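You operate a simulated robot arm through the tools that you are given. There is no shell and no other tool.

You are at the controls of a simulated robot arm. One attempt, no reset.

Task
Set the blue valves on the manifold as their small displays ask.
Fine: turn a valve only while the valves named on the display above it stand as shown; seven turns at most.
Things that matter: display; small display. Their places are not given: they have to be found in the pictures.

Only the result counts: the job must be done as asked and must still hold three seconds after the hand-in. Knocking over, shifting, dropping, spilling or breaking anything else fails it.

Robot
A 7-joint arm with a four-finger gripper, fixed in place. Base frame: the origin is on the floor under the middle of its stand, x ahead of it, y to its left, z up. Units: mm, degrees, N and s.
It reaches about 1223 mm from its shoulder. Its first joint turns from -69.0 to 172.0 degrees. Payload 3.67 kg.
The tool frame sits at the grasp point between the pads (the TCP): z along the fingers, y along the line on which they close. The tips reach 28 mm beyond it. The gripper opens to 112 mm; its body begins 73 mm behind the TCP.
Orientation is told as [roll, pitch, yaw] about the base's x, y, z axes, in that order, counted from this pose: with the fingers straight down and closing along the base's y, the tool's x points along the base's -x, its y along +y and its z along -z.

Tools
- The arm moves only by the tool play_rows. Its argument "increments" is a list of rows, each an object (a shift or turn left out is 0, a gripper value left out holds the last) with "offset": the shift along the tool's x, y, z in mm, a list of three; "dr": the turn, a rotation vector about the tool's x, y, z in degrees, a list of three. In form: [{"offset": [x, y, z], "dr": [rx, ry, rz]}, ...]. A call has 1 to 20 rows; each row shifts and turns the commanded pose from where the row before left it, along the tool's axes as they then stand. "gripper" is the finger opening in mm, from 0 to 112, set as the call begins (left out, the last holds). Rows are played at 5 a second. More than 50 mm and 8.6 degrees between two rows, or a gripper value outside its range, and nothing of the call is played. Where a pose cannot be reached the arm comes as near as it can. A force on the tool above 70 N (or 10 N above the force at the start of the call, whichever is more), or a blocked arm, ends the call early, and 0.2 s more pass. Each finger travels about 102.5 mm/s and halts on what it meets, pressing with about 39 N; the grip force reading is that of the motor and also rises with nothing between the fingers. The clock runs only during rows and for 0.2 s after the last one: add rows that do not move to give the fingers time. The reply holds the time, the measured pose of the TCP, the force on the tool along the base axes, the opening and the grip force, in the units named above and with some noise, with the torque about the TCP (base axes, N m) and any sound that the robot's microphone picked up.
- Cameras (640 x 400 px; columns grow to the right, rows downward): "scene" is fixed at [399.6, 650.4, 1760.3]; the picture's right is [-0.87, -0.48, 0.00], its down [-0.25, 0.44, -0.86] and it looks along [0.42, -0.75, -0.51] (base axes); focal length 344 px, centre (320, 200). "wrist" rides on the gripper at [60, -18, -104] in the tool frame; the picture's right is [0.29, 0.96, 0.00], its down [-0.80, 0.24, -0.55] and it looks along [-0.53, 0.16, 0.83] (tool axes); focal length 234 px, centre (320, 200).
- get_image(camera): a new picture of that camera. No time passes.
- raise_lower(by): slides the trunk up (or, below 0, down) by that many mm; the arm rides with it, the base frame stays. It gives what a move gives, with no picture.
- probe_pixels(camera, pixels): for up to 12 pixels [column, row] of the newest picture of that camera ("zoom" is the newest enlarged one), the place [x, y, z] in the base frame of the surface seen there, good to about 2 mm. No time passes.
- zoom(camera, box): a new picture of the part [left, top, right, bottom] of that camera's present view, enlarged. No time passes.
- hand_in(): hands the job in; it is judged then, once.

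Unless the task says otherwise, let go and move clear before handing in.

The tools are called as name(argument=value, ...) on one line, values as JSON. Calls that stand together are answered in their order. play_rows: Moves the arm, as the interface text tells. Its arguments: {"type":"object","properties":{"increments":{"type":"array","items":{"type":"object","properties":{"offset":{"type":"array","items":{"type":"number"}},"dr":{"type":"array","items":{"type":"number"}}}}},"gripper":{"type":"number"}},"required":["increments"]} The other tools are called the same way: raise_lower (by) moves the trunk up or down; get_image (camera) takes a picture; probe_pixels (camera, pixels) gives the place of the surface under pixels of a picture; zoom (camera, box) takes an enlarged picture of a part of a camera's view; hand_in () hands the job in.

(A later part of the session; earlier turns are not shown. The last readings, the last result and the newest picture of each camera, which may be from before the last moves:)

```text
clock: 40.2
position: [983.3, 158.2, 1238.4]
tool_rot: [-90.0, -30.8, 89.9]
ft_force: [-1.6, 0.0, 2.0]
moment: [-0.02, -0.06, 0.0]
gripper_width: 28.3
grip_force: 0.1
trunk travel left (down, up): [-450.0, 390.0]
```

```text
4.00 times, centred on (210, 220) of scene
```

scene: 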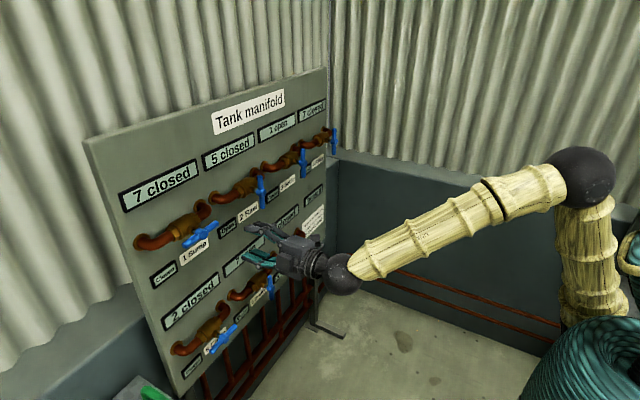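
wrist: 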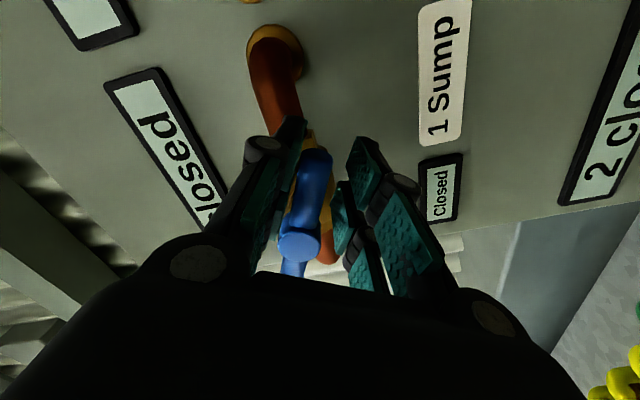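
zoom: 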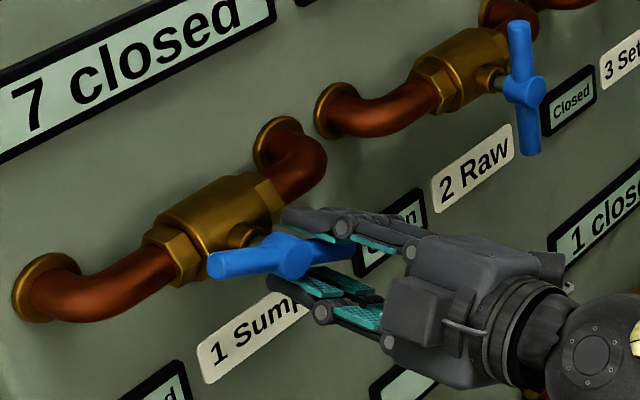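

The right end of valve 1's bar has moved down with hardly any force, so clockwise is the free direction. I'll continue the arc toward vertical in small steps.

play_rows(increments=[{"offset": [0.57, 5.02, 0], "dr": [0, 0, 7.4]}, {"offset": [0.54, 5.19, 0], "dr": [0, 0, 7.4]}, {"offset": [0.64, 5.37, 0], "dr": [0, 0, 7.4]}, {"offset": [0.56, 5.42, 0], "dr": [0, 0, 7.4]}, {}], gripper=28)

get_image(camera="wrist")

zoom(camera="scene", box=[150, 170, 270, 270])

```text
clock: 41.4
position: [982.3, 173.3, 1222.6]
tool_rot: [-90.0, -60.1, 90.0]
ft_force: [-0.6, -0.4, -0.2]
moment: [0.0, 0.0, 0.01]
gripper_width: 28.2
grip_force: 0.5
trunk travel left (down, up): [-450.0, 390.0]
```

```text
taken
```

wrist: 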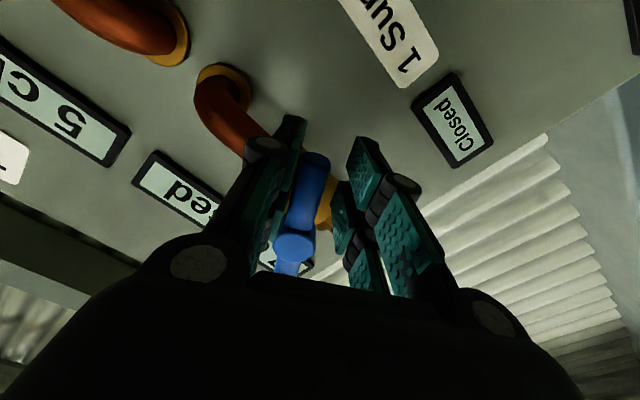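

```text
4.00 times, centred on (210, 220) of scene
```

zoom: 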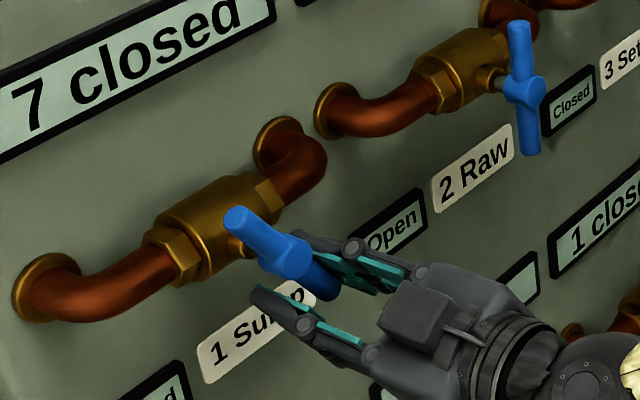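

The bar is now about 55–60° round with almost no force. I'll finish the arc to vertical and then close the fingers gently so the bar aligns with the tool.

play_rows(increments=[{"offset": [0.66, 5.2, 0], "dr": [0, 0, 7.4]}, {"offset": [0.62, 5.4, 0], "dr": [0, 0, 7.4]}, {"offset": [-0.46, 5.4, 0], "dr": [0, 0, 7.4]}, {"offset": [-0.34, 5.4, 0], "dr": [0, 0, 7.4]}, {}], gripper=28)

get_image(camera="wrist")

zoom(camera="scene", box=[150, 170, 270, 270])

```text
clock: 42.6
position: [982.4, 192.5, 1215.8]
tool_rot: [-96.5, -89.7, 96.3]
ft_force: [-0.2, -1.4, 0.2]
moment: [-0.01, -0.02, 0.02]
gripper_width: 28.9
grip_force: 1.1
trunk travel left (down, up): [-450.0, 390.0]
```

```text
taken
```

wrist: 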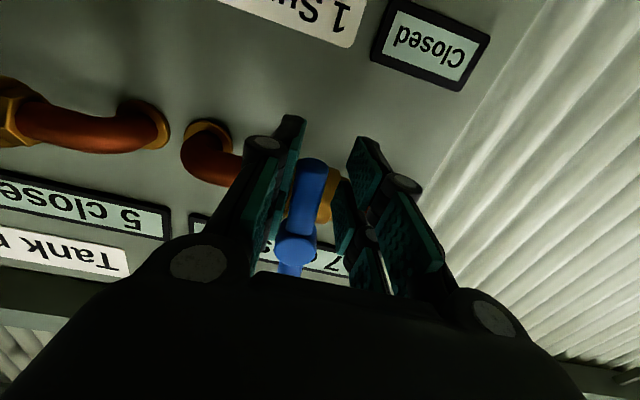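

```text
4.00 times, centred on (210, 220) of scene
```

zoom: 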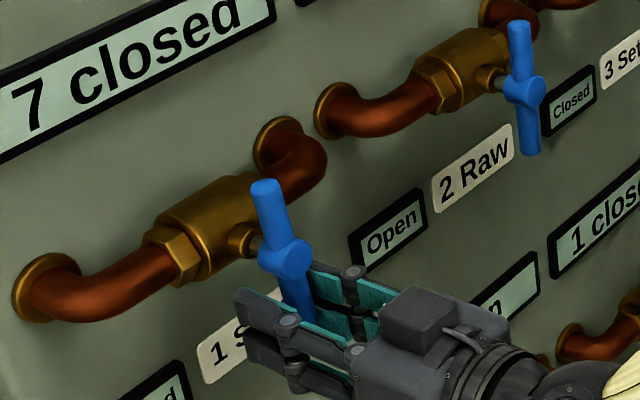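

The bar is almost vertical with about 10° left because of the play. I'll push a few millimetres more in +y and watch for the end stop.

play_rows(increments=[{"offset": [0, 3, 0]}, {"offset": [0, 3, 0]}, {}, {}], gripper=26)

zoom(camera="scene", box=[150, 170, 270, 270])

zoom(camera="scene", box=[295, 180, 330, 210])

```text
clock: 43.6
position: [981.5, 198.0, 1216.5]
tool_rot: [-92.2, -89.7, 92.1]
ft_force: [-0.7, -8.1, -2.1]
moment: [0.24, -0.02, -0.12]
gripper_width: 30.6
grip_force: 4.2
trunk travel left (down, up): [-450.0, 390.0]
```

```text
4.00 times, centred on (210, 220) of scene
```

zoom: 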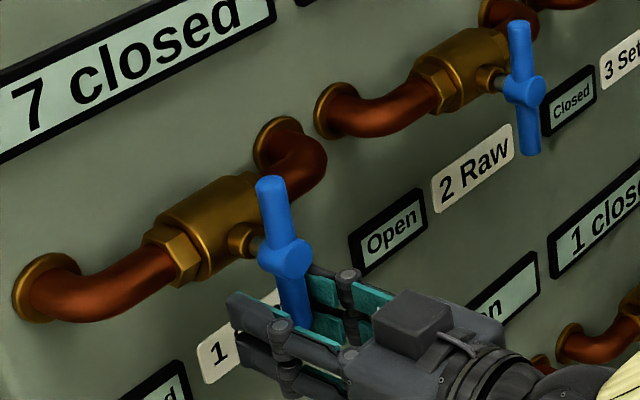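

```text
13.33 times, centred on (312, 195) of scene
```

zoom: 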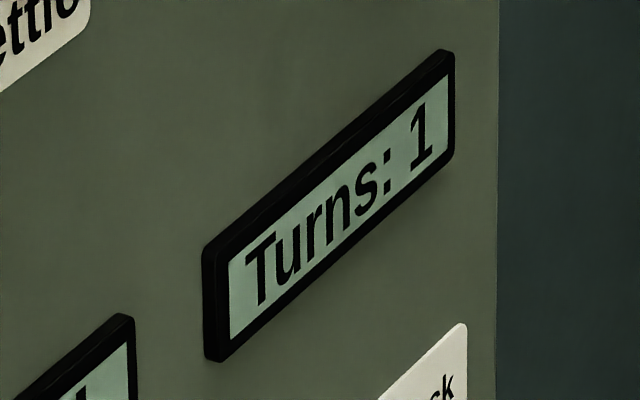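

The counter now reads "Turns: 1" and there is light resistance of about 8 N. I'll measure the bar's angle by probing its ends.

zoom(camera="scene", box=[180, 205, 240, 260])

get_image(camera="wrist")

```text
7.27 times, centred on (210, 232) of scene
```

zoom: 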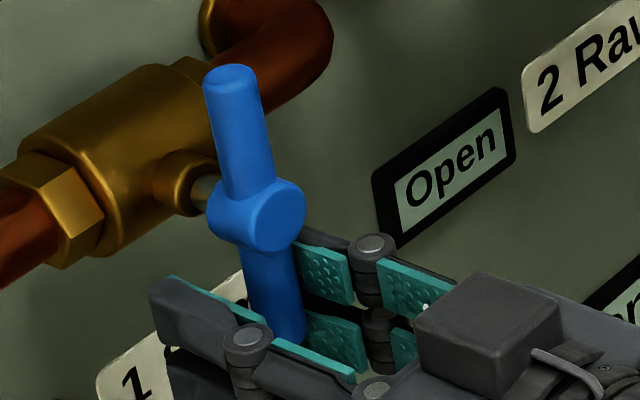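

```text
taken
```

wrist: 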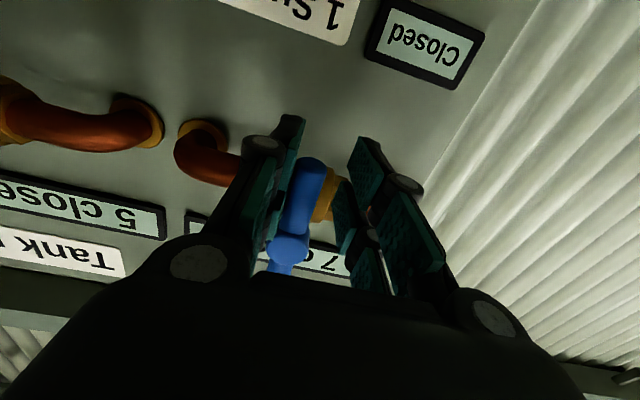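

probe_pixels(camera="zoom", pixels=[[235, 85], [240, 120], [250, 165], [270, 220], [275, 290], [285, 325], [222, 130], [262, 130], [250, 300], [298, 300]])

```text
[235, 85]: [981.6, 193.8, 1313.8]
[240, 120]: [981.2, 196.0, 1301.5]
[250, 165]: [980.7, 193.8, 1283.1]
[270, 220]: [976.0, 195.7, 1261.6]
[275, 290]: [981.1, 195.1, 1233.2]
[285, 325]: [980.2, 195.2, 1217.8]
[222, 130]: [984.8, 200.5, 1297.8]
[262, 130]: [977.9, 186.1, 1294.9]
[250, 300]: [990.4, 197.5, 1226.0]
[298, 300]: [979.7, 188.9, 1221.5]
```

The bar is now vertical (edges average y≈193 at both z=1295 and z=1224), so valve 1 is closed with its pivot at y≈193.5, z≈1261.5. I'll relieve the push, open the fingers and back straight out.

play_rows(increments=[{"offset": [0, -4, 0]}, {}, {}], gripper=60)

play_rows(increments=[{"offset": [0, 0, -30]}, {"offset": [0, 0, -40]}, {"offset": [0, 0, -40]}, {"offset": [0, 0, -40]}, {}], gripper=60)

zoom(camera="scene", box=[150, 170, 270, 270])

get_image(camera="scene")

```text
clock: 44.4
position: [980.9, 195.7, 1216.3]
tool_rot: [-93.3, -89.6, 93.3]
ft_force: [0.2, 0.3, 0.0]
moment: [0.01, 0.0, 0.01]
gripper_width: 59.9
grip_force: 0.0
trunk travel left (down, up): [-450.0, 390.0]
```

```text
clock: 45.6
position: [830.0, 195.5, 1215.7]
tool_rot: [-89.1, -89.5, 89.0]
ft_force: [0.2, -0.3, 0.3]
moment: [0.01, -0.03, 0.02]
gripper_width: 59.9
grip_force: 0.1
trunk travel left (down, up): [-450.0, 390.0]
```

```text
4.00 times, centred on (210, 220) of scene
```

zoom: 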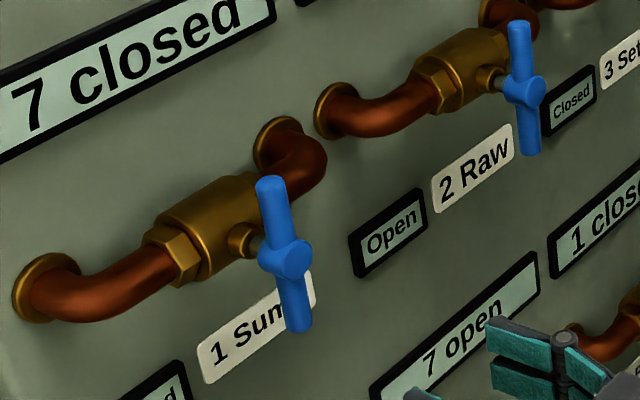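

```text
taken
```

scene: 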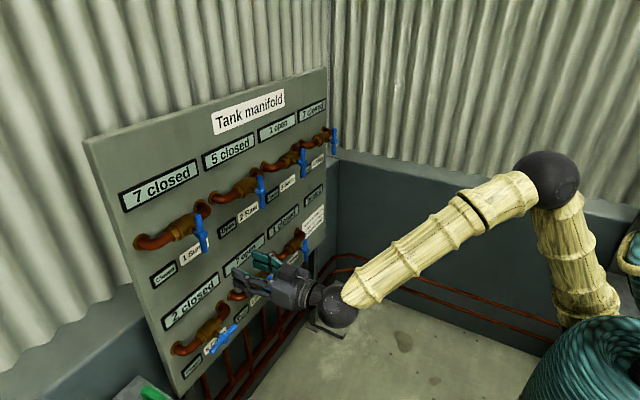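

Valve 1 now reads closed and the counter shows one turn. Valve 5 is next, since valve 2 is still closed as its display requires, so I'll measure its handle from the scene view.

zoom(camera="scene", box=[180, 305, 260, 370])

```text
6.15 times, centred on (220, 338) of scene
```

zoom: 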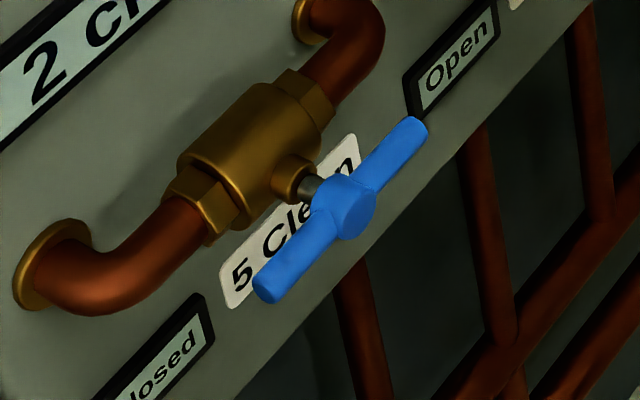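

probe_pixels(camera="zoom", pixels=[[348, 208], [265, 285], [285, 270], [275, 255], [297, 283], [395, 155], [385, 145], [405, 165], [418, 125], [355, 190], [355, 232]])

```text
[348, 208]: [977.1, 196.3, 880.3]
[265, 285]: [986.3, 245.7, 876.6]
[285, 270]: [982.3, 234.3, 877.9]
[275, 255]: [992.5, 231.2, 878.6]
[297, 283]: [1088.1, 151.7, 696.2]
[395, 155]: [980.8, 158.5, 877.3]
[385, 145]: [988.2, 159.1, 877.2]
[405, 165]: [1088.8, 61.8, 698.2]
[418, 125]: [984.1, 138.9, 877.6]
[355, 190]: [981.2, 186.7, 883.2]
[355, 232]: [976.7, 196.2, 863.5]
```

Valve 5's handle is horizontal with its bar axis at z≈877 and its pivot near y≈193.5, exactly 385 mm below valve 1. I'll repeat the same setup pose (roll −75°, right half) at this height and then lower the trunk by 385 mm.

play_rows(increments=[{"offset": [-23, -24, 5]}, {"offset": [-23, -24, 5]}, {"dr": [0, 0, -7.5]}, {"dr": [0, 0, -7.5]}, {"dr": [0, 0, -7.5]}, {"dr": [0, 0, -7.5]}, {"dr": [0, 0, -7.5]}, {"dr": [0, 0, -7.5]}, {"dr": [0, 0, -7.5]}, {"dr": [0, 0, -7.5]}, {"dr": [0, 0, -7.5]}, {"dr": [0, 0, -7.5]}, {}, {}], gripper=60)

raise_lower(by=-385)

get_image(camera="scene")

get_image(camera="wrist")

```text
clock: 48.6
position: [843.3, 138.4, 1267.9]
tool_rot: [-90.0, -15.7, 89.6]
ft_force: [-0.8, 0.1, 0.9]
moment: [-0.03, -0.01, 0.0]
gripper_width: 59.9
grip_force: 0.1
trunk travel left (down, up): [-450.0, 390.0]
```

```text
clock: 52.3
position: [842.9, 138.5, 884.7]
tool_rot: [-90.1, -15.6, 89.6]
ft_force: [-0.1, -0.6, 0.1]
moment: [0.01, -0.04, 0.02]
gripper_width: 59.9
grip_force: 0.1
trunk travel left (down, up): [-65.0, 775.0]
```

```text
taken
```

scene: 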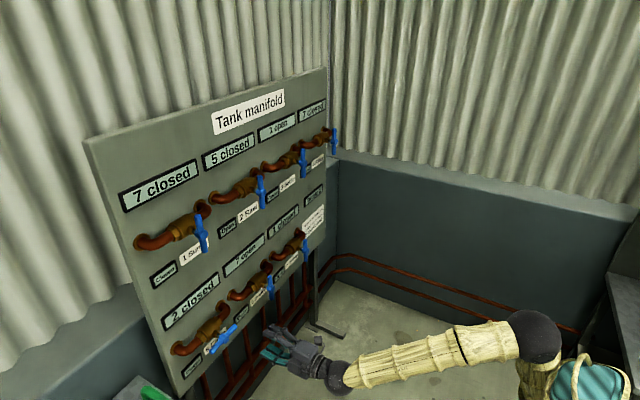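

```text
taken
```

wrist: 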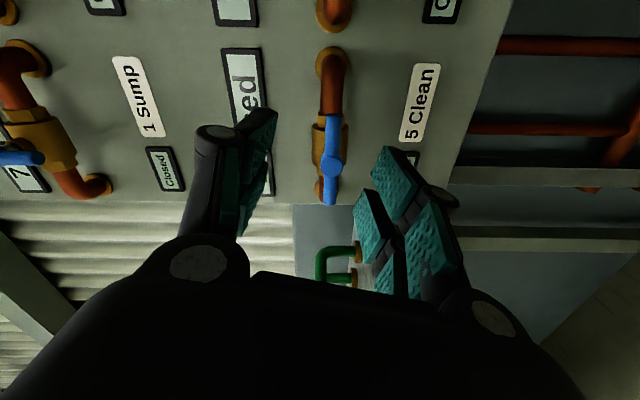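

The setup at [843, 138.5, 885] mirrors the earlier one, and valve 5's handle sits between the fingers near (332,165). I'll centre on it and advance.

play_rows(increments=[{"offset": [-6.5, 10.3, 30]}, {"offset": [0, 0, 35]}, {"offset": [0, 0, 35]}, {}, {}], gripper=60)

get_image(camera="wrist")

```text
clock: 53.7
position: [940.2, 131.1, 900.1]
tool_rot: [-91.1, -16.9, 89.4]
ft_force: [0.3, 0.0, -0.8]
moment: [0.04, 0.01, 0.0]
gripper_width: 60.0
grip_force: 0.0
trunk travel left (down, up): [-65.0, 775.0]
stopped in row 5: the arm was blocked; the commanded pose is now the measured one
```

```text
taken
```

wrist: 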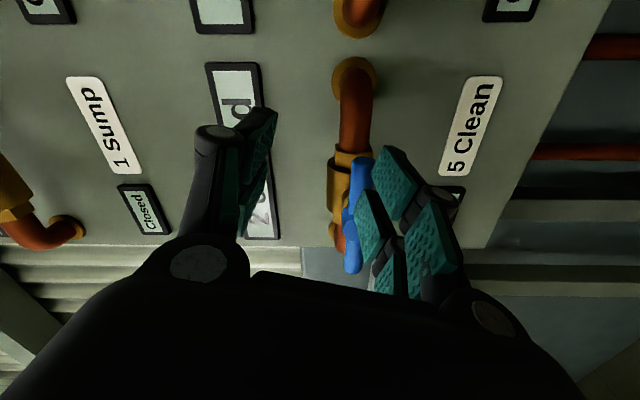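

The arm hit its limit again and drifted to [940, 131, 900], with the bar touching the lower-finger side at (358,200). I'll back out, relax the roll to −60°, re-centre and check that it tracks before going in.

play_rows(increments=[{"offset": [0, 0, -35]}, {"offset": [0, 0, -35]}, {"dr": [0, 0, 6.5]}, {"dr": [0, 0, 6.5]}, {}, {}], gripper=60)

```text
clock: 55.1
position: [870.5, 135.9, 896.6]
tool_rot: [-91.2, -29.6, 89.7]
ft_force: [-1.2, 0.4, 0.5]
moment: [-0.05, -0.03, 0.0]
gripper_width: 60.0
grip_force: 0.0
trunk travel left (down, up): [-65.0, 775.0]
```

Backed off to [870, 136, 897] at roll −60°. I'll fix the 1° tilt and shift onto the bar's line at (147.5, 876.5), still short of the handle.

play_rows(increments=[{"offset": [0, 11.5, 0], "dr": [-1.3, -0.3, 0]}, {"offset": [0, 11.5, 0]}, {}, {}, {}], gripper=60)

get_image(camera="scene")

```text
clock: 56.3
position: [870.8, 148.3, 875.1]
tool_rot: [-90.0, -29.6, 90.2]
ft_force: [0.2, 0.2, -0.9]
moment: [-0.02, 0.01, 0.01]
gripper_width: 60.0
grip_force: 0.0
trunk travel left (down, up): [-65.0, 775.0]
```

```text
taken
```

scene: 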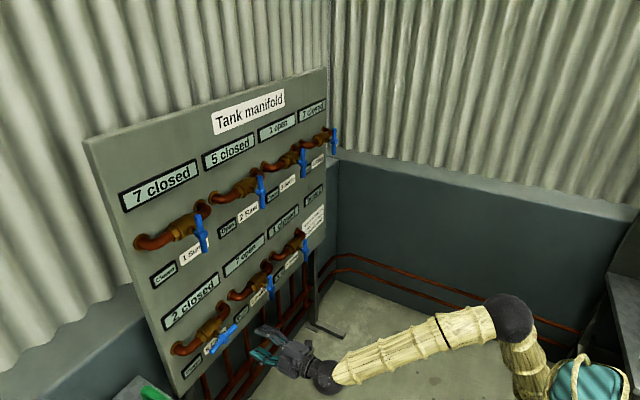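

The tracking is good now at [871, 148, 875]. I'll go in to x≈982 with a slightly larger radius so the lower fingers clear the hub.

play_rows(increments=[{"offset": [3.5, -3.6, 25]}, {"offset": [0, 0, 25]}, {"offset": [0, 0, 25]}, {}, {}], gripper=60)

get_image(camera="wrist")

```text
clock: 57.5
position: [947.3, 143.9, 877.1]
tool_rot: [-90.1, -29.6, 90.2]
ft_force: [0.1, 0.3, 0.0]
moment: [0.03, 0.01, 0.03]
gripper_width: 60.1
grip_force: 0.1
trunk travel left (down, up): [-65.0, 775.0]
```

```text
taken
```

wrist: 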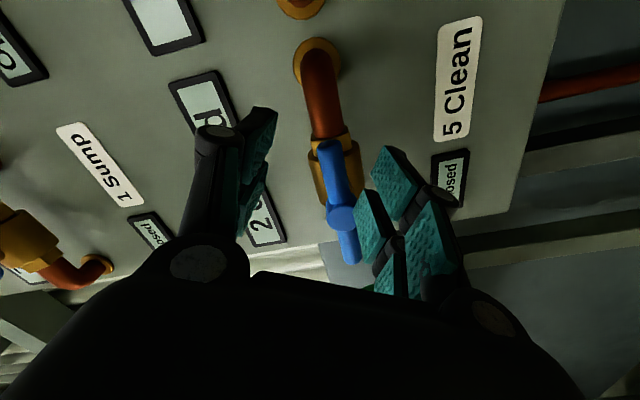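

The hub at (340,215) is close to the lower fingertip, so I'll shift 5 mm along tool y while advancing the last 35 mm.

play_rows(increments=[{"offset": [2, 5, 0]}, {"offset": [0, 0, 18]}, {"offset": [0, 0, 17]}, {}, {}], gripper=60)

get_image(camera="wrist")

zoom(camera="scene", box=[170, 290, 290, 390])

```text
clock: 58.7
position: [980.3, 145.8, 871.4]
tool_rot: [-90.0, -29.6, 90.2]
ft_force: [0.0, 0.4, 0.2]
moment: [-0.01, -0.01, 0.01]
gripper_width: 60.1
grip_force: 0.0
trunk travel left (down, up): [-65.0, 775.0]
```

```text
taken
```

wrist: 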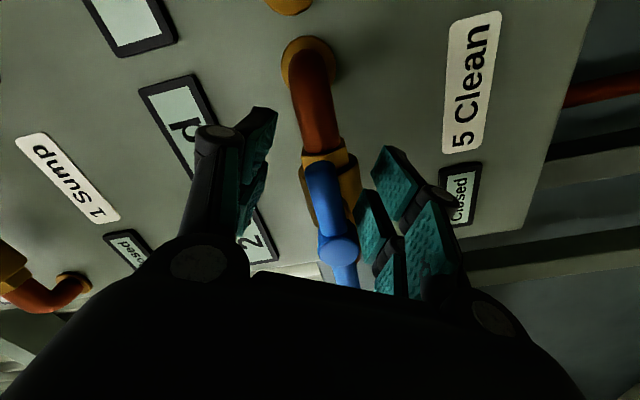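

```text
4.00 times, centred on (230, 340) of scene
```

zoom: 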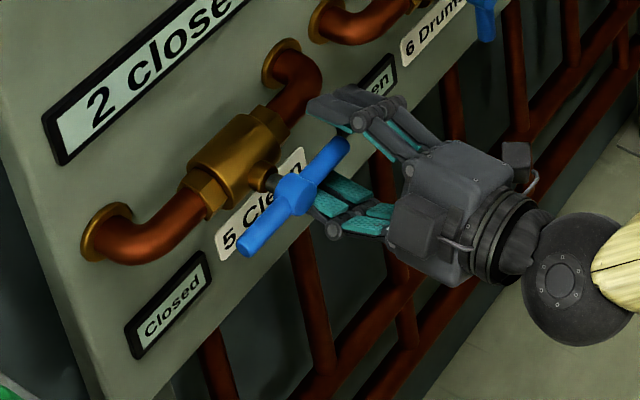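

Engaged cleanly with no contact force. I'll start the clockwise arc on valve 5.

play_rows(increments=[{"offset": [2.43, 6.78, 0], "dr": [0, 0, 6]}, {"offset": [2.12, 6.88, 0], "dr": [0, 0, 6]}, {"offset": [1.8, 6.97, 0], "dr": [0, 0, 6]}, {"offset": [1.48, 7.05, 0], "dr": [0, 0, 6]}, {}], gripper=46)

get_image(camera="wrist")

zoom(camera="scene", box=[170, 290, 290, 390])

```text
clock: 59.9
position: [980.1, 155.3, 845.4]
tool_rot: [-90.0, -53.6, 90.2]
ft_force: [0.4, 0.0, 0.0]
moment: [-0.02, -0.01, 0.01]
gripper_width: 46.7
grip_force: 0.5
trunk travel left (down, up): [-65.0, 775.0]
```

```text
taken
```

wrist: 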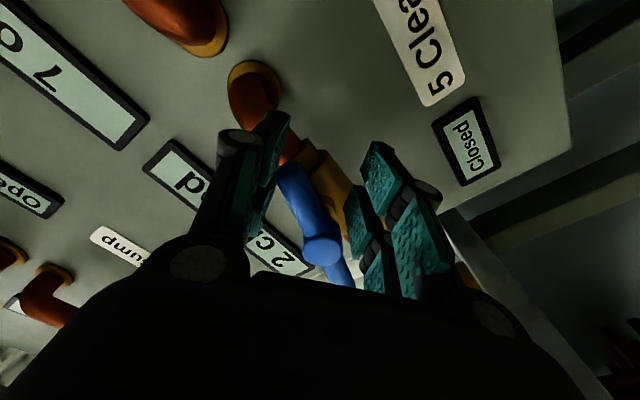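

```text
4.00 times, centred on (230, 340) of scene
```

zoom: 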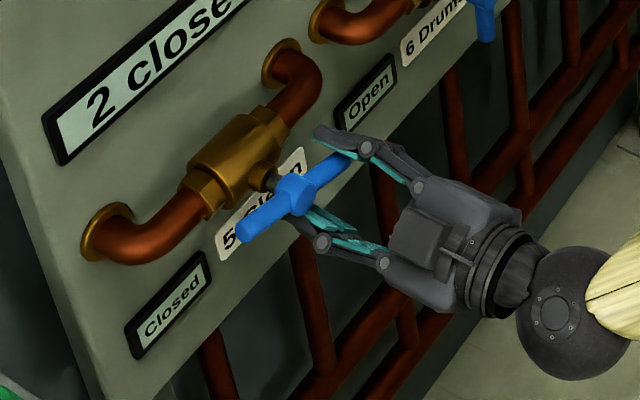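

The bar has started to turn with negligible force but lags behind the tool. I'll continue the arc while narrowing the fingers a little.

play_rows(increments=[{"offset": [1.16, 7.11, 0], "dr": [0, 0, 6]}, {"offset": [0.84, 7.15, 0], "dr": [0, 0, 6]}, {"offset": [0.51, 7.18, 0], "dr": [0, 0, 6]}, {}, {}], gripper=38)

get_image(camera="wrist")

zoom(camera="scene", box=[170, 290, 290, 390])

```text
clock: 61.1
position: [981.1, 170.5, 832.4]
tool_rot: [-89.7, -71.7, 89.9]
ft_force: [-4.0, -13.2, -10.3]
moment: [0.31, 0.08, -0.33]
gripper_width: 42.8
grip_force: 4.6
trunk travel left (down, up): [-65.0, 775.0]
```

```text
taken
```

wrist: 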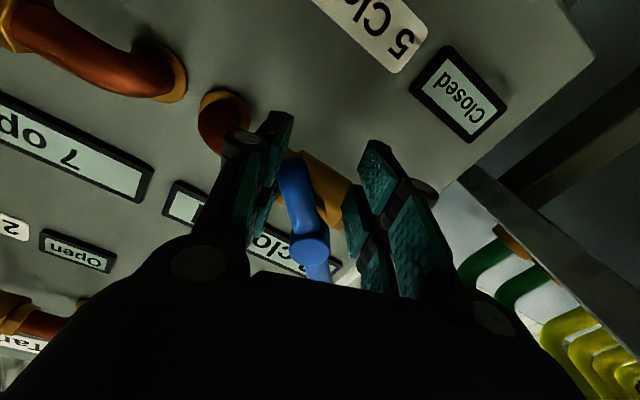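

```text
4.00 times, centred on (230, 340) of scene
```

zoom: 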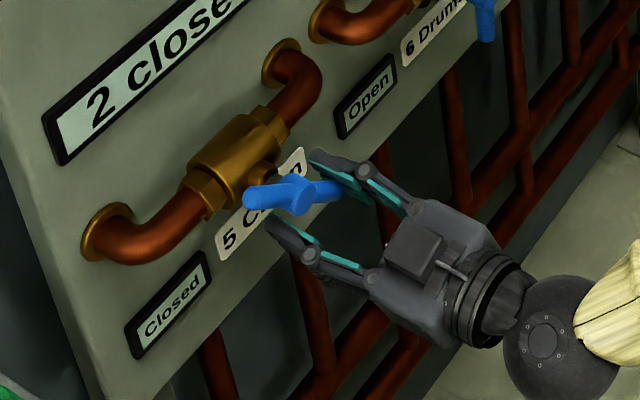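

A 13 N reaction built up because the bar's end corner sits at the gap between the two finger pads. I'll ease off, shift 8 mm toward the hub, and then continue the arc.

play_rows(increments=[{"offset": [-4, -4, 0]}, {"offset": [-4, 0, 0]}, {}, {"offset": [1.1, 5.9, 0], "dr": [0, 0, 5]}, {"offset": [0.45, 6.5, 0], "dr": [0, 0, 5]}, {}], gripper=40)

get_image(camera="wrist")

zoom(camera="scene", box=[170, 290, 290, 390])

```text
clock: 62.5
position: [982.6, 181.8, 830.7]
tool_rot: [-87.5, -81.8, 87.7]
ft_force: [-10.3, -29.3, -37.4]
moment: [0.98, 0.49, -0.37]
gripper_width: 54.1
grip_force: 13.5
trunk travel left (down, up): [-65.0, 775.0]
```

```text
taken
```

wrist: 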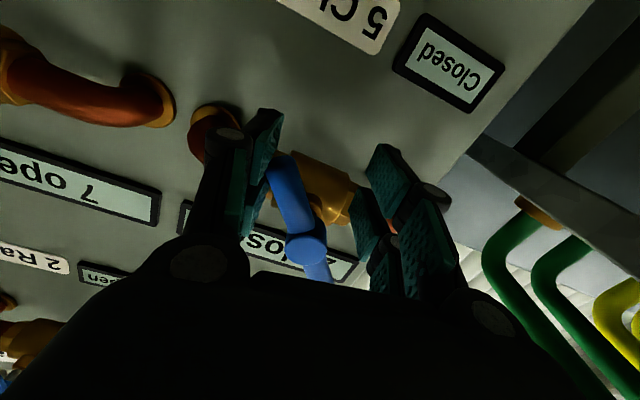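

```text
4.00 times, centred on (230, 340) of scene
```

zoom: 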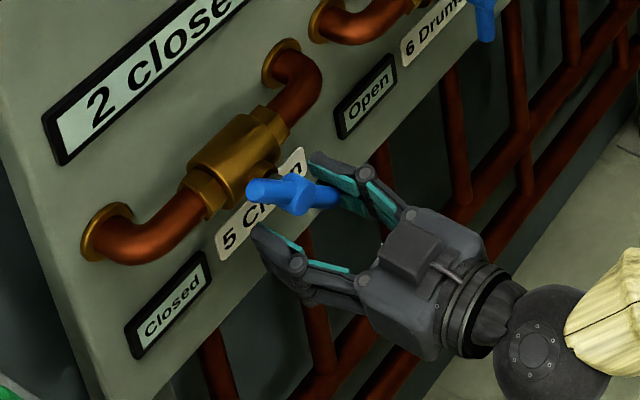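

The force rose to about 48 N along the bar, while the bar stayed near 45° and the fingers were forced open: the pads are jamming on the bar's end because the tool ran ahead of it. I'll ease off outward and open the fingers before realigning with the bar.

play_rows(increments=[{"offset": [3, -4, 0]}, {"offset": [0, -6, 0]}, {}, {}], gripper=60)

zoom(camera="scene", box=[180, 305, 260, 370])

get_image(camera="wrist")

```text
clock: 63.5
position: [980.5, 172.8, 837.1]
tool_rot: [-90.6, -81.5, 90.6]
ft_force: [0.6, 0.2, 0.3]
moment: [0.01, 0.0, -0.01]
gripper_width: 60.0
grip_force: 0.1
trunk travel left (down, up): [-65.0, 775.0]
```

```text
6.15 times, centred on (220, 338) of scene
```

zoom: 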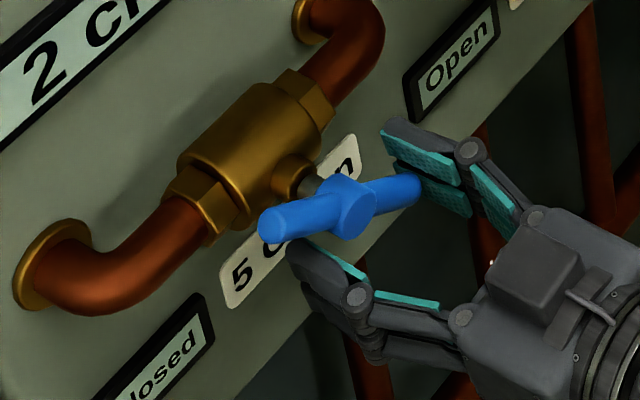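

```text
taken
```

wrist: 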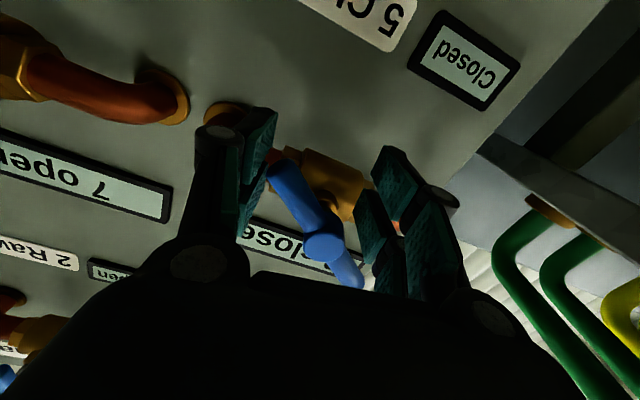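

probe_pixels(camera="zoom", pixels=[[270, 225], [300, 215], [405, 190], [390, 195], [355, 210], [268, 215], [410, 205]])

```text
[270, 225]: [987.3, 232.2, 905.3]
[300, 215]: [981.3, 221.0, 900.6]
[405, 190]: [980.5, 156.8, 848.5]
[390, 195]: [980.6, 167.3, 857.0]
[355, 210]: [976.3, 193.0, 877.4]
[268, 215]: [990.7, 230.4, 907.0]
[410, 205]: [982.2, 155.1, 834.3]
```

The probes put the bar at about 39° clockwise about the pivot (193.5, 877). I'll rotate the tool back to roll −51° so it lines up with the bar, move its centre onto the bar axis, and then grip it closely.

play_rows(increments=[{"offset": [-1.56, -2.66, 0], "dr": [0, 0, -7.1]}, {"offset": [-1.22, -2.82, 0], "dr": [0, 0, -7.1]}, {"offset": [-0.86, -2.96, 0], "dr": [0, 0, -7.1]}, {"offset": [-0.49, -3.04, 0], "dr": [0, 0, -7.1]}, {"offset": [-0.12, -3.07, 0], "dr": [0, 0, -7.1]}, {"offset": [0.27, -3.07, 0], "dr": [0, 0, -7.1]}, {}, {}], gripper=68)

get_image(camera="wrist")

zoom(camera="scene", box=[180, 305, 260, 370])

```text
clock: 65.5
position: [991.4, 121.6, 861.4]
tool_rot: [-90.0, -41.4, 88.5]
ft_force: [0.2, 0.5, -2.6]
moment: [-0.08, 0.0, 0.0]
gripper_width: 69.1
grip_force: 1.2
trunk travel left (down, up): [-65.0, 775.0]
stopped in row 8: the arm was blocked; the commanded pose is now the measured one
```

```text
taken
```

wrist: 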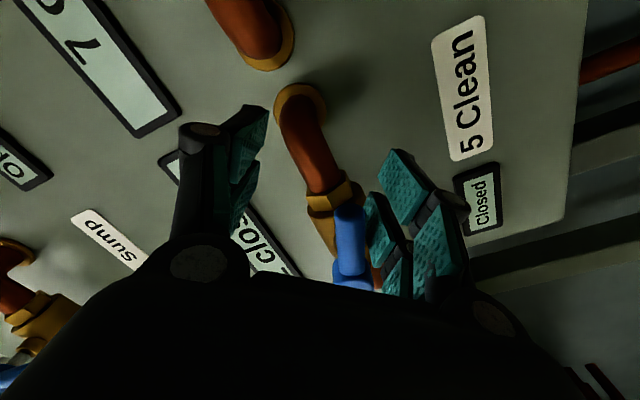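

```text
6.15 times, centred on (220, 338) of scene
```

zoom: 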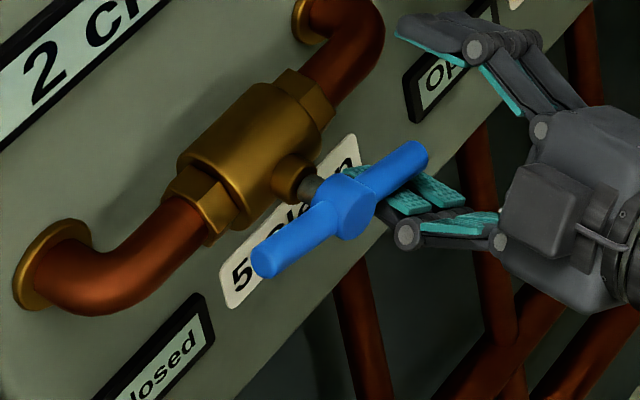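

The wrist limit pushed the hand out to [991, 122, 861] and the bar fell back to about 15°. Negative roll is unreliable in this posture, so I'll push the bar with closed fingers used as a stick at roll +90 instead. First I'll back straight out.

play_rows(increments=[{"offset": [2, -6, -8]}, {"offset": [0, 0, -35]}, {"offset": [0, 0, -40]}, {"offset": [0, 0, -40]}, {}, {}], gripper=68)

zoom(camera="scene", box=[180, 305, 260, 370])

zoom(camera="scene", box=[295, 180, 330, 210])

```text
clock: 66.9
position: [867.2, 124.6, 863.7]
tool_rot: [-89.9, -41.0, 88.8]
ft_force: [1.0, -0.4, -0.7]
moment: [0.02, 0.03, 0.02]
gripper_width: 68.2
grip_force: 0.0
trunk travel left (down, up): [-65.0, 775.0]
```

```text
6.15 times, centred on (220, 338) of scene
```

zoom: 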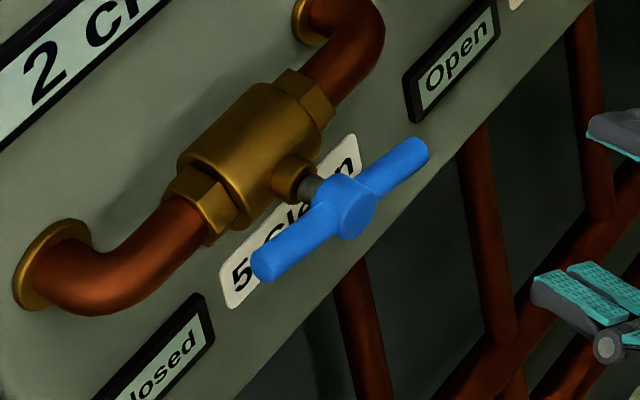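

```text
13.33 times, centred on (312, 195) of scene
```

zoom: 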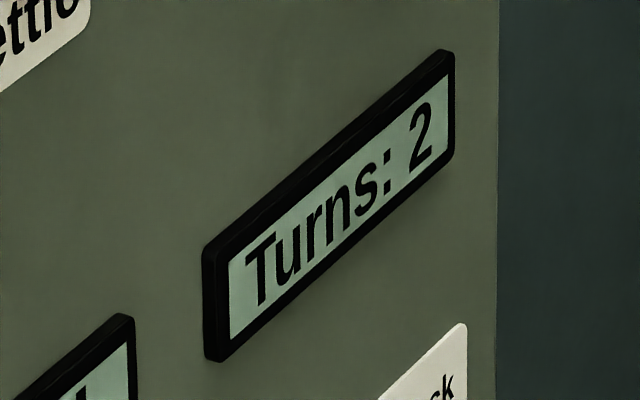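

The counter reads "Turns: 2" because the partial swing already counted, so from here each turn must be one clean motion, with at most four more needed. I'll roll to +90 at this standoff and close the fingers into a stick.

play_rows(increments=[{"dr": [0, 0, 8.2]}, {"dr": [0, 0, 8.2]}, {"dr": [0, 0, 8.2]}, {"dr": [0, 0, 8.2]}, {"dr": [0, 0, 8.2]}, {"dr": [0, 0, 8.2]}, {"dr": [0, 0, 8.2]}, {"dr": [0, 0, 8.2]}, {"dr": [0, 0, 8.2]}, {"dr": [0, 0, 8.2]}, {"dr": [0, 0, 8.2]}, {"dr": [0, 0, 8.2]}, {"dr": [0, 0, 8.2]}, {"dr": [0, 0, 8.2]}, {"dr": [0, 0, 8.2]}, {"dr": [0, 0, 8.2]}, {"dr": [0, 0, 7.5]}, {}, {}], gripper=0)

get_image(camera="scene")

get_image(camera="wrist")

```text
clock: 70.9
position: [866.7, 124.4, 863.4]
tool_rot: [90.1, -0.2, -91.2]
ft_force: [0.1, -0.3, 0.3]
moment: [0.03, -0.02, 0.01]
gripper_width: 0.0
grip_force: 35.5
trunk travel left (down, up): [-65.0, 775.0]
```

```text
taken
```

scene: 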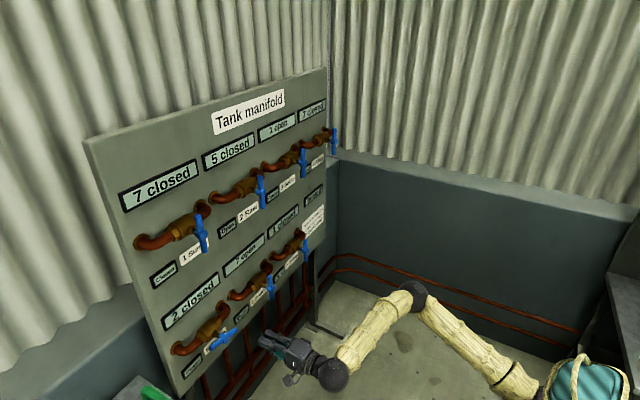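

```text
taken
```

wrist: 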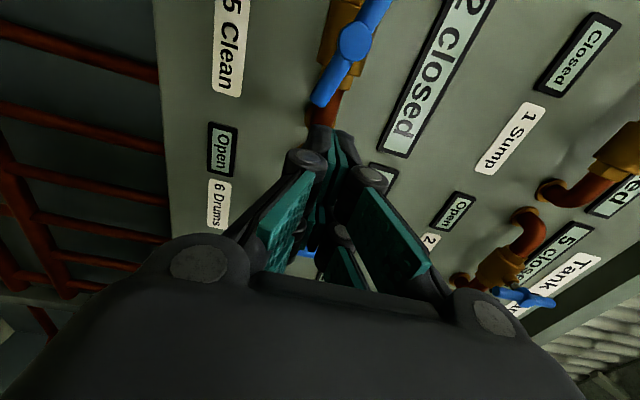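

Roll +90 holds at [867, 124, 863] and the fingers form a closed stick. I'll check the stick's real outline before using it.

zoom(camera="scene", box=[240, 310, 320, 375])

zoom(camera="wrist", box=[260, 100, 420, 220])

```text
6.15 times, centred on (280, 342) of scene
```

zoom: 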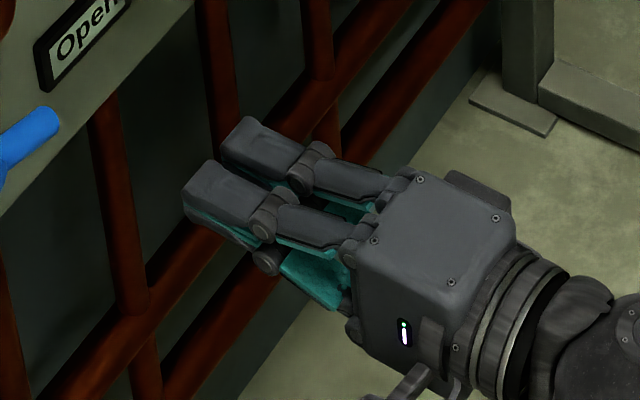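

```text
3.33 times, centred on (340, 160) of wrist
```

zoom: 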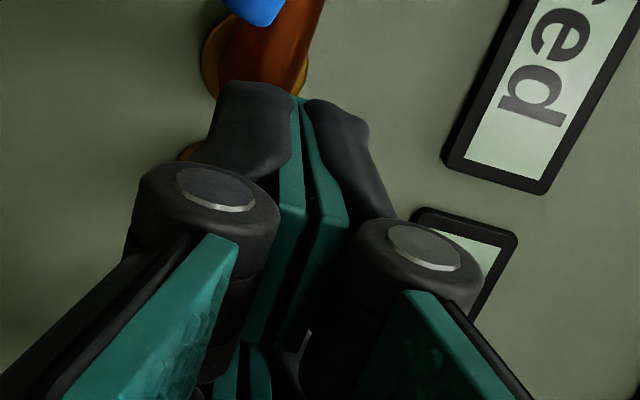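

zoom(camera="scene", box=[255, 318, 295, 350])

```text
12.50 times, centred on (275, 334) of scene
```

zoom: 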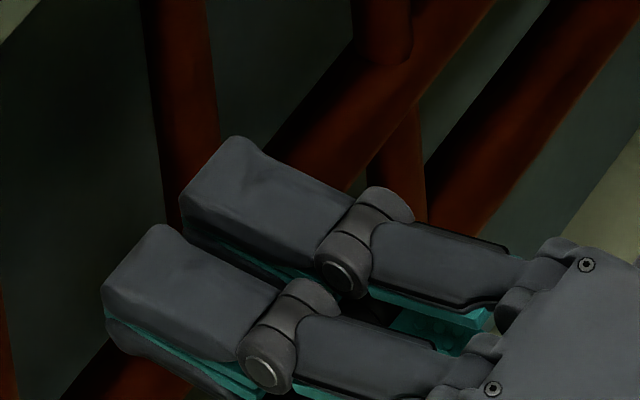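

probe_pixels(camera="zoom", pixels=[[110, 290], [165, 232], [155, 290], [120, 340], [190, 190], [240, 142], [225, 195], [262, 370], [280, 310], [340, 290], [390, 200], [125, 355]])

```text
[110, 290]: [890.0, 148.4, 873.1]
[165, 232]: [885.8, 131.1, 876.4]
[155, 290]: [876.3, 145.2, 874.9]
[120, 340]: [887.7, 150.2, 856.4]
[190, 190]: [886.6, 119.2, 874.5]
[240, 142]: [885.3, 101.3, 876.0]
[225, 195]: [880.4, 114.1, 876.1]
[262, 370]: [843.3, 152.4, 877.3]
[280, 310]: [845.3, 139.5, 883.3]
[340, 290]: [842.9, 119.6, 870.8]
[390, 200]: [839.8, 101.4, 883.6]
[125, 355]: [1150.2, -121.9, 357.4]
```

The stick measures about ±26 mm by ±12.6 mm around the TCP. I'll re-measure valve 5's bar angle as it now stands.

zoom(camera="scene", box=[180, 305, 260, 370])

probe_pixels(camera="zoom", pixels=[[262, 265], [285, 250], [310, 232], [355, 208], [385, 180], [405, 165], [420, 150], [290, 232], [295, 262], [385, 168], [400, 182]])

```text
6.15 times, centred on (220, 338) of scene
```

zoom: 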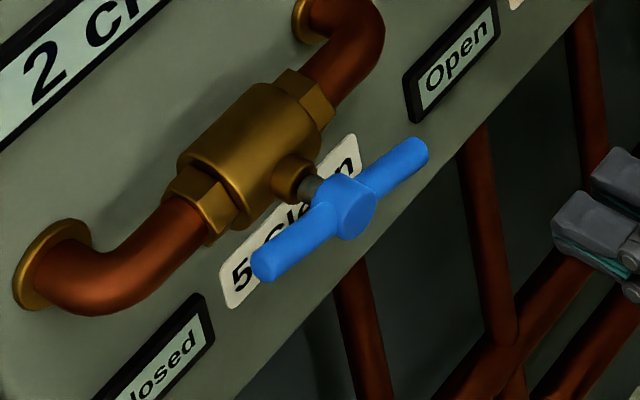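

```text
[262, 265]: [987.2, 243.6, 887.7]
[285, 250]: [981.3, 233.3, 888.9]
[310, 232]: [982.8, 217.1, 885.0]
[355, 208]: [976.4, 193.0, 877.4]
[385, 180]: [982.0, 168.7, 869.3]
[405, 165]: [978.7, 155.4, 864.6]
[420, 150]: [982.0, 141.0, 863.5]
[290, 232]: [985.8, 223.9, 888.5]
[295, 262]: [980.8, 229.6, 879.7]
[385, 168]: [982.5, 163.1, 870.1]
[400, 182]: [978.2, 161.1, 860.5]
```

The bar stands at about 13°. I'll place the stick above its right half (TCP at y≈122, z≈897) and insert to x≈976 without touching it.

play_rows(increments=[{"offset": [-1, 17, 0], "dr": [0, 1.2, 0]}, {"offset": [-1, 17, 0]}, {"offset": [0, 0, 30]}, {"offset": [0, 0, 30]}, {}, {}], gripper=0)

get_image(camera="wrist")

```text
clock: 72.3
position: [926.2, 123.6, 898.3]
tool_rot: [90.0, -0.1, -90.0]
ft_force: [0.4, -0.3, 0.1]
moment: [-0.03, -0.01, -0.02]
gripper_width: 0.0
grip_force: 35.6
trunk travel left (down, up): [-65.0, 775.0]
```

```text
taken
```

wrist: 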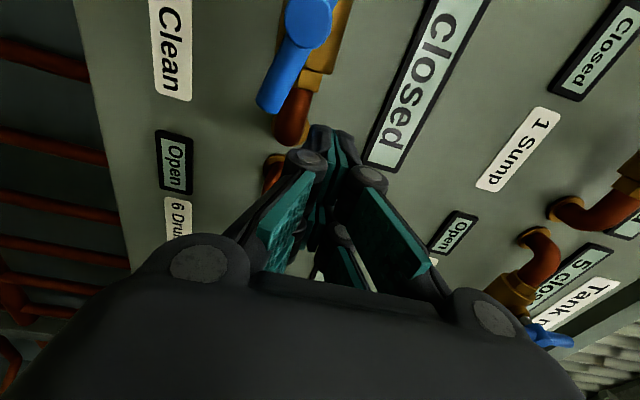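

Tracking is precise here at [926, 123.6, 898.3]. I'll insert the remaining 50 mm.

play_rows(increments=[{"offset": [0, 0, 25]}, {"offset": [0, 0, 25]}, {}, {}], gripper=0)

get_image(camera="wrist")

zoom(camera="scene", box=[170, 290, 290, 390])

```text
clock: 73.3
position: [976.9, 122.1, 898.5]
tool_rot: [89.9, -0.2, -90.0]
ft_force: [0.4, 0.0, 0.7]
moment: [0.01, -0.04, 0.0]
gripper_width: 0.2
grip_force: 35.7
trunk travel left (down, up): [-65.0, 775.0]
```

```text
taken
```

wrist: 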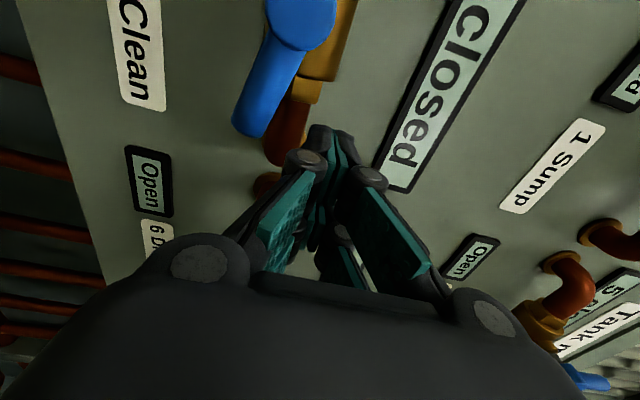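

```text
4.00 times, centred on (230, 340) of scene
```

zoom: 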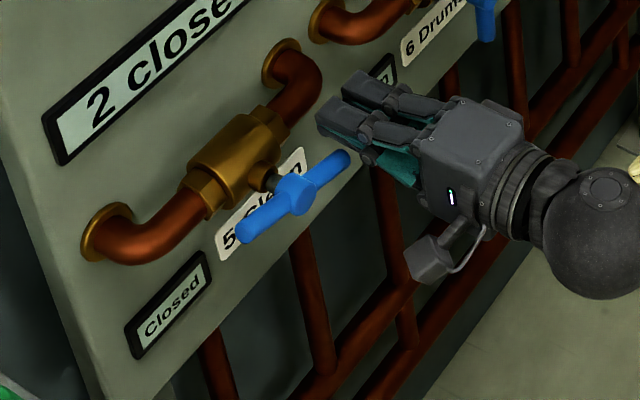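

The stick is in place above the bar. I'll push along the arc, first to roughly 55°.

play_rows(increments=[{"offset": [1.7, -10, 0]}, {"offset": [1.1, -8.9, 0]}, {"offset": [1.8, -5.3, 0]}, {"offset": [2.2, -5.1, 0]}, {"offset": [3.1, -4.7, 0]}, {"offset": [3.5, -4.3, 0]}, {}], gripper=0)

get_image(camera="wrist")

zoom(camera="scene", box=[170, 290, 290, 390])

```text
clock: 74.9
position: [976.9, 136.2, 858.9]
tool_rot: [89.8, -0.3, -90.0]
ft_force: [0.2, -2.1, -0.4]
moment: [-0.03, 0.0, -0.03]
gripper_width: 0.2
grip_force: 35.6
trunk travel left (down, up): [-65.0, 775.0]
```

```text
taken
```

wrist: 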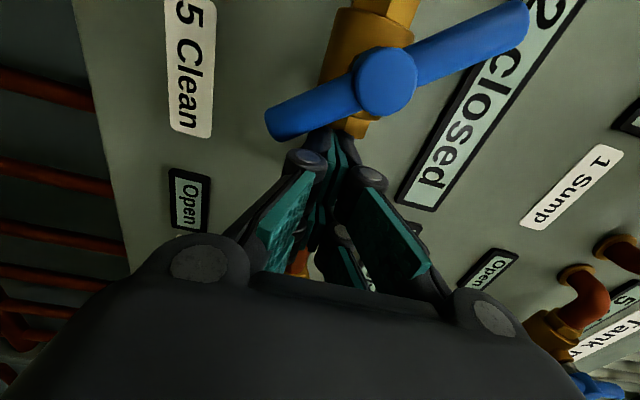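

```text
4.00 times, centred on (230, 340) of scene
```

zoom: 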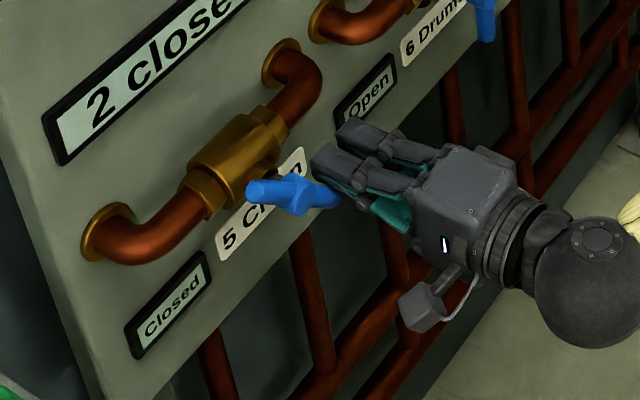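

The stick pushes the bar smoothly, with about 2 N of reaction. I'll continue the same arc to vertical.

play_rows(increments=[{"offset": [4.2, -3.9, 0]}, {"offset": [4.5, -3.2, 0]}, {"offset": [3.4, -1.7, 0]}, {"offset": [3.3, -1.6, 0]}, {"offset": [3.6, -1.1, 0]}, {"offset": [3.6, -1, 0]}, {}], gripper=0)

get_image(camera="wrist")

zoom(camera="scene", box=[180, 305, 260, 370])

```text
clock: 76.5
position: [977.3, 157.9, 846.8]
tool_rot: [90.0, -0.2, -90.1]
ft_force: [-0.9, -8.1, 3.6]
moment: [0.1, -0.02, -0.13]
gripper_width: 6.0
grip_force: 35.3
trunk travel left (down, up): [-65.0, 775.0]
```

```text
taken
```

wrist: 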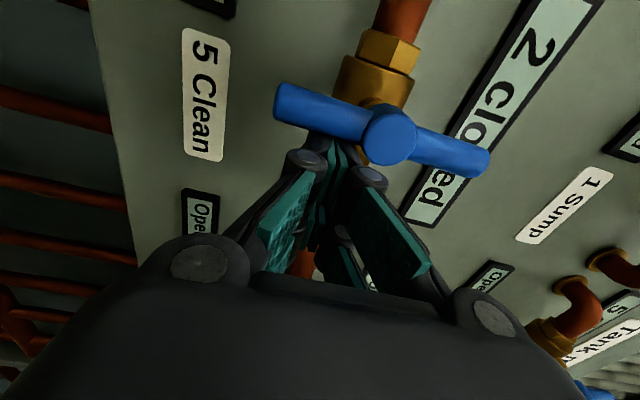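

```text
6.15 times, centred on (220, 338) of scene
```

zoom: 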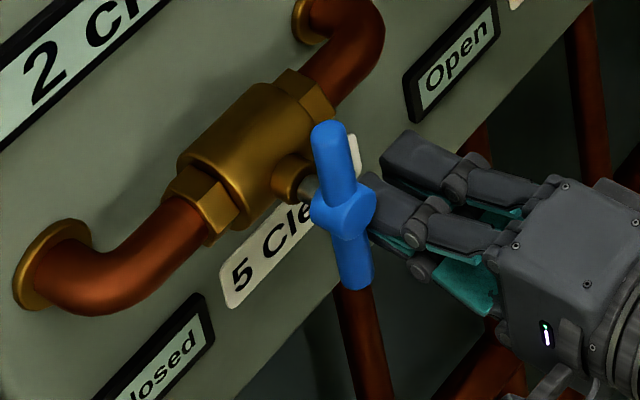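

The bar looks close to vertical and the reaction has risen to 8 N, which suggests the end stop. I'll probe the bar to confirm.

probe_pixels(camera="zoom", pixels=[[330, 135], [335, 155], [320, 160], [352, 155], [350, 210], [352, 260], [355, 280], [340, 265], [368, 265]])

zoom(camera="scene", box=[295, 180, 330, 210])

```text
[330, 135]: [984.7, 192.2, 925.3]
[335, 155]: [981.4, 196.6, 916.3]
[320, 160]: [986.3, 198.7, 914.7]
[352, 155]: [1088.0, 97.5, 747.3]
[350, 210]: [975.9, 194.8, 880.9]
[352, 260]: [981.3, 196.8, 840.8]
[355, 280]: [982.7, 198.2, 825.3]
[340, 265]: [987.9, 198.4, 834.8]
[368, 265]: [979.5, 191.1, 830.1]
```

```text
13.33 times, centred on (312, 195) of scene
```

zoom: 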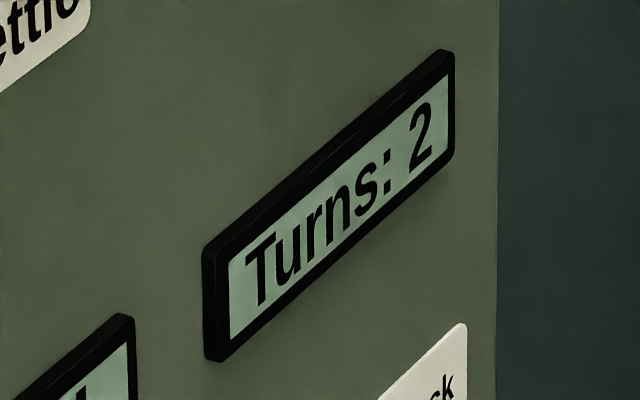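

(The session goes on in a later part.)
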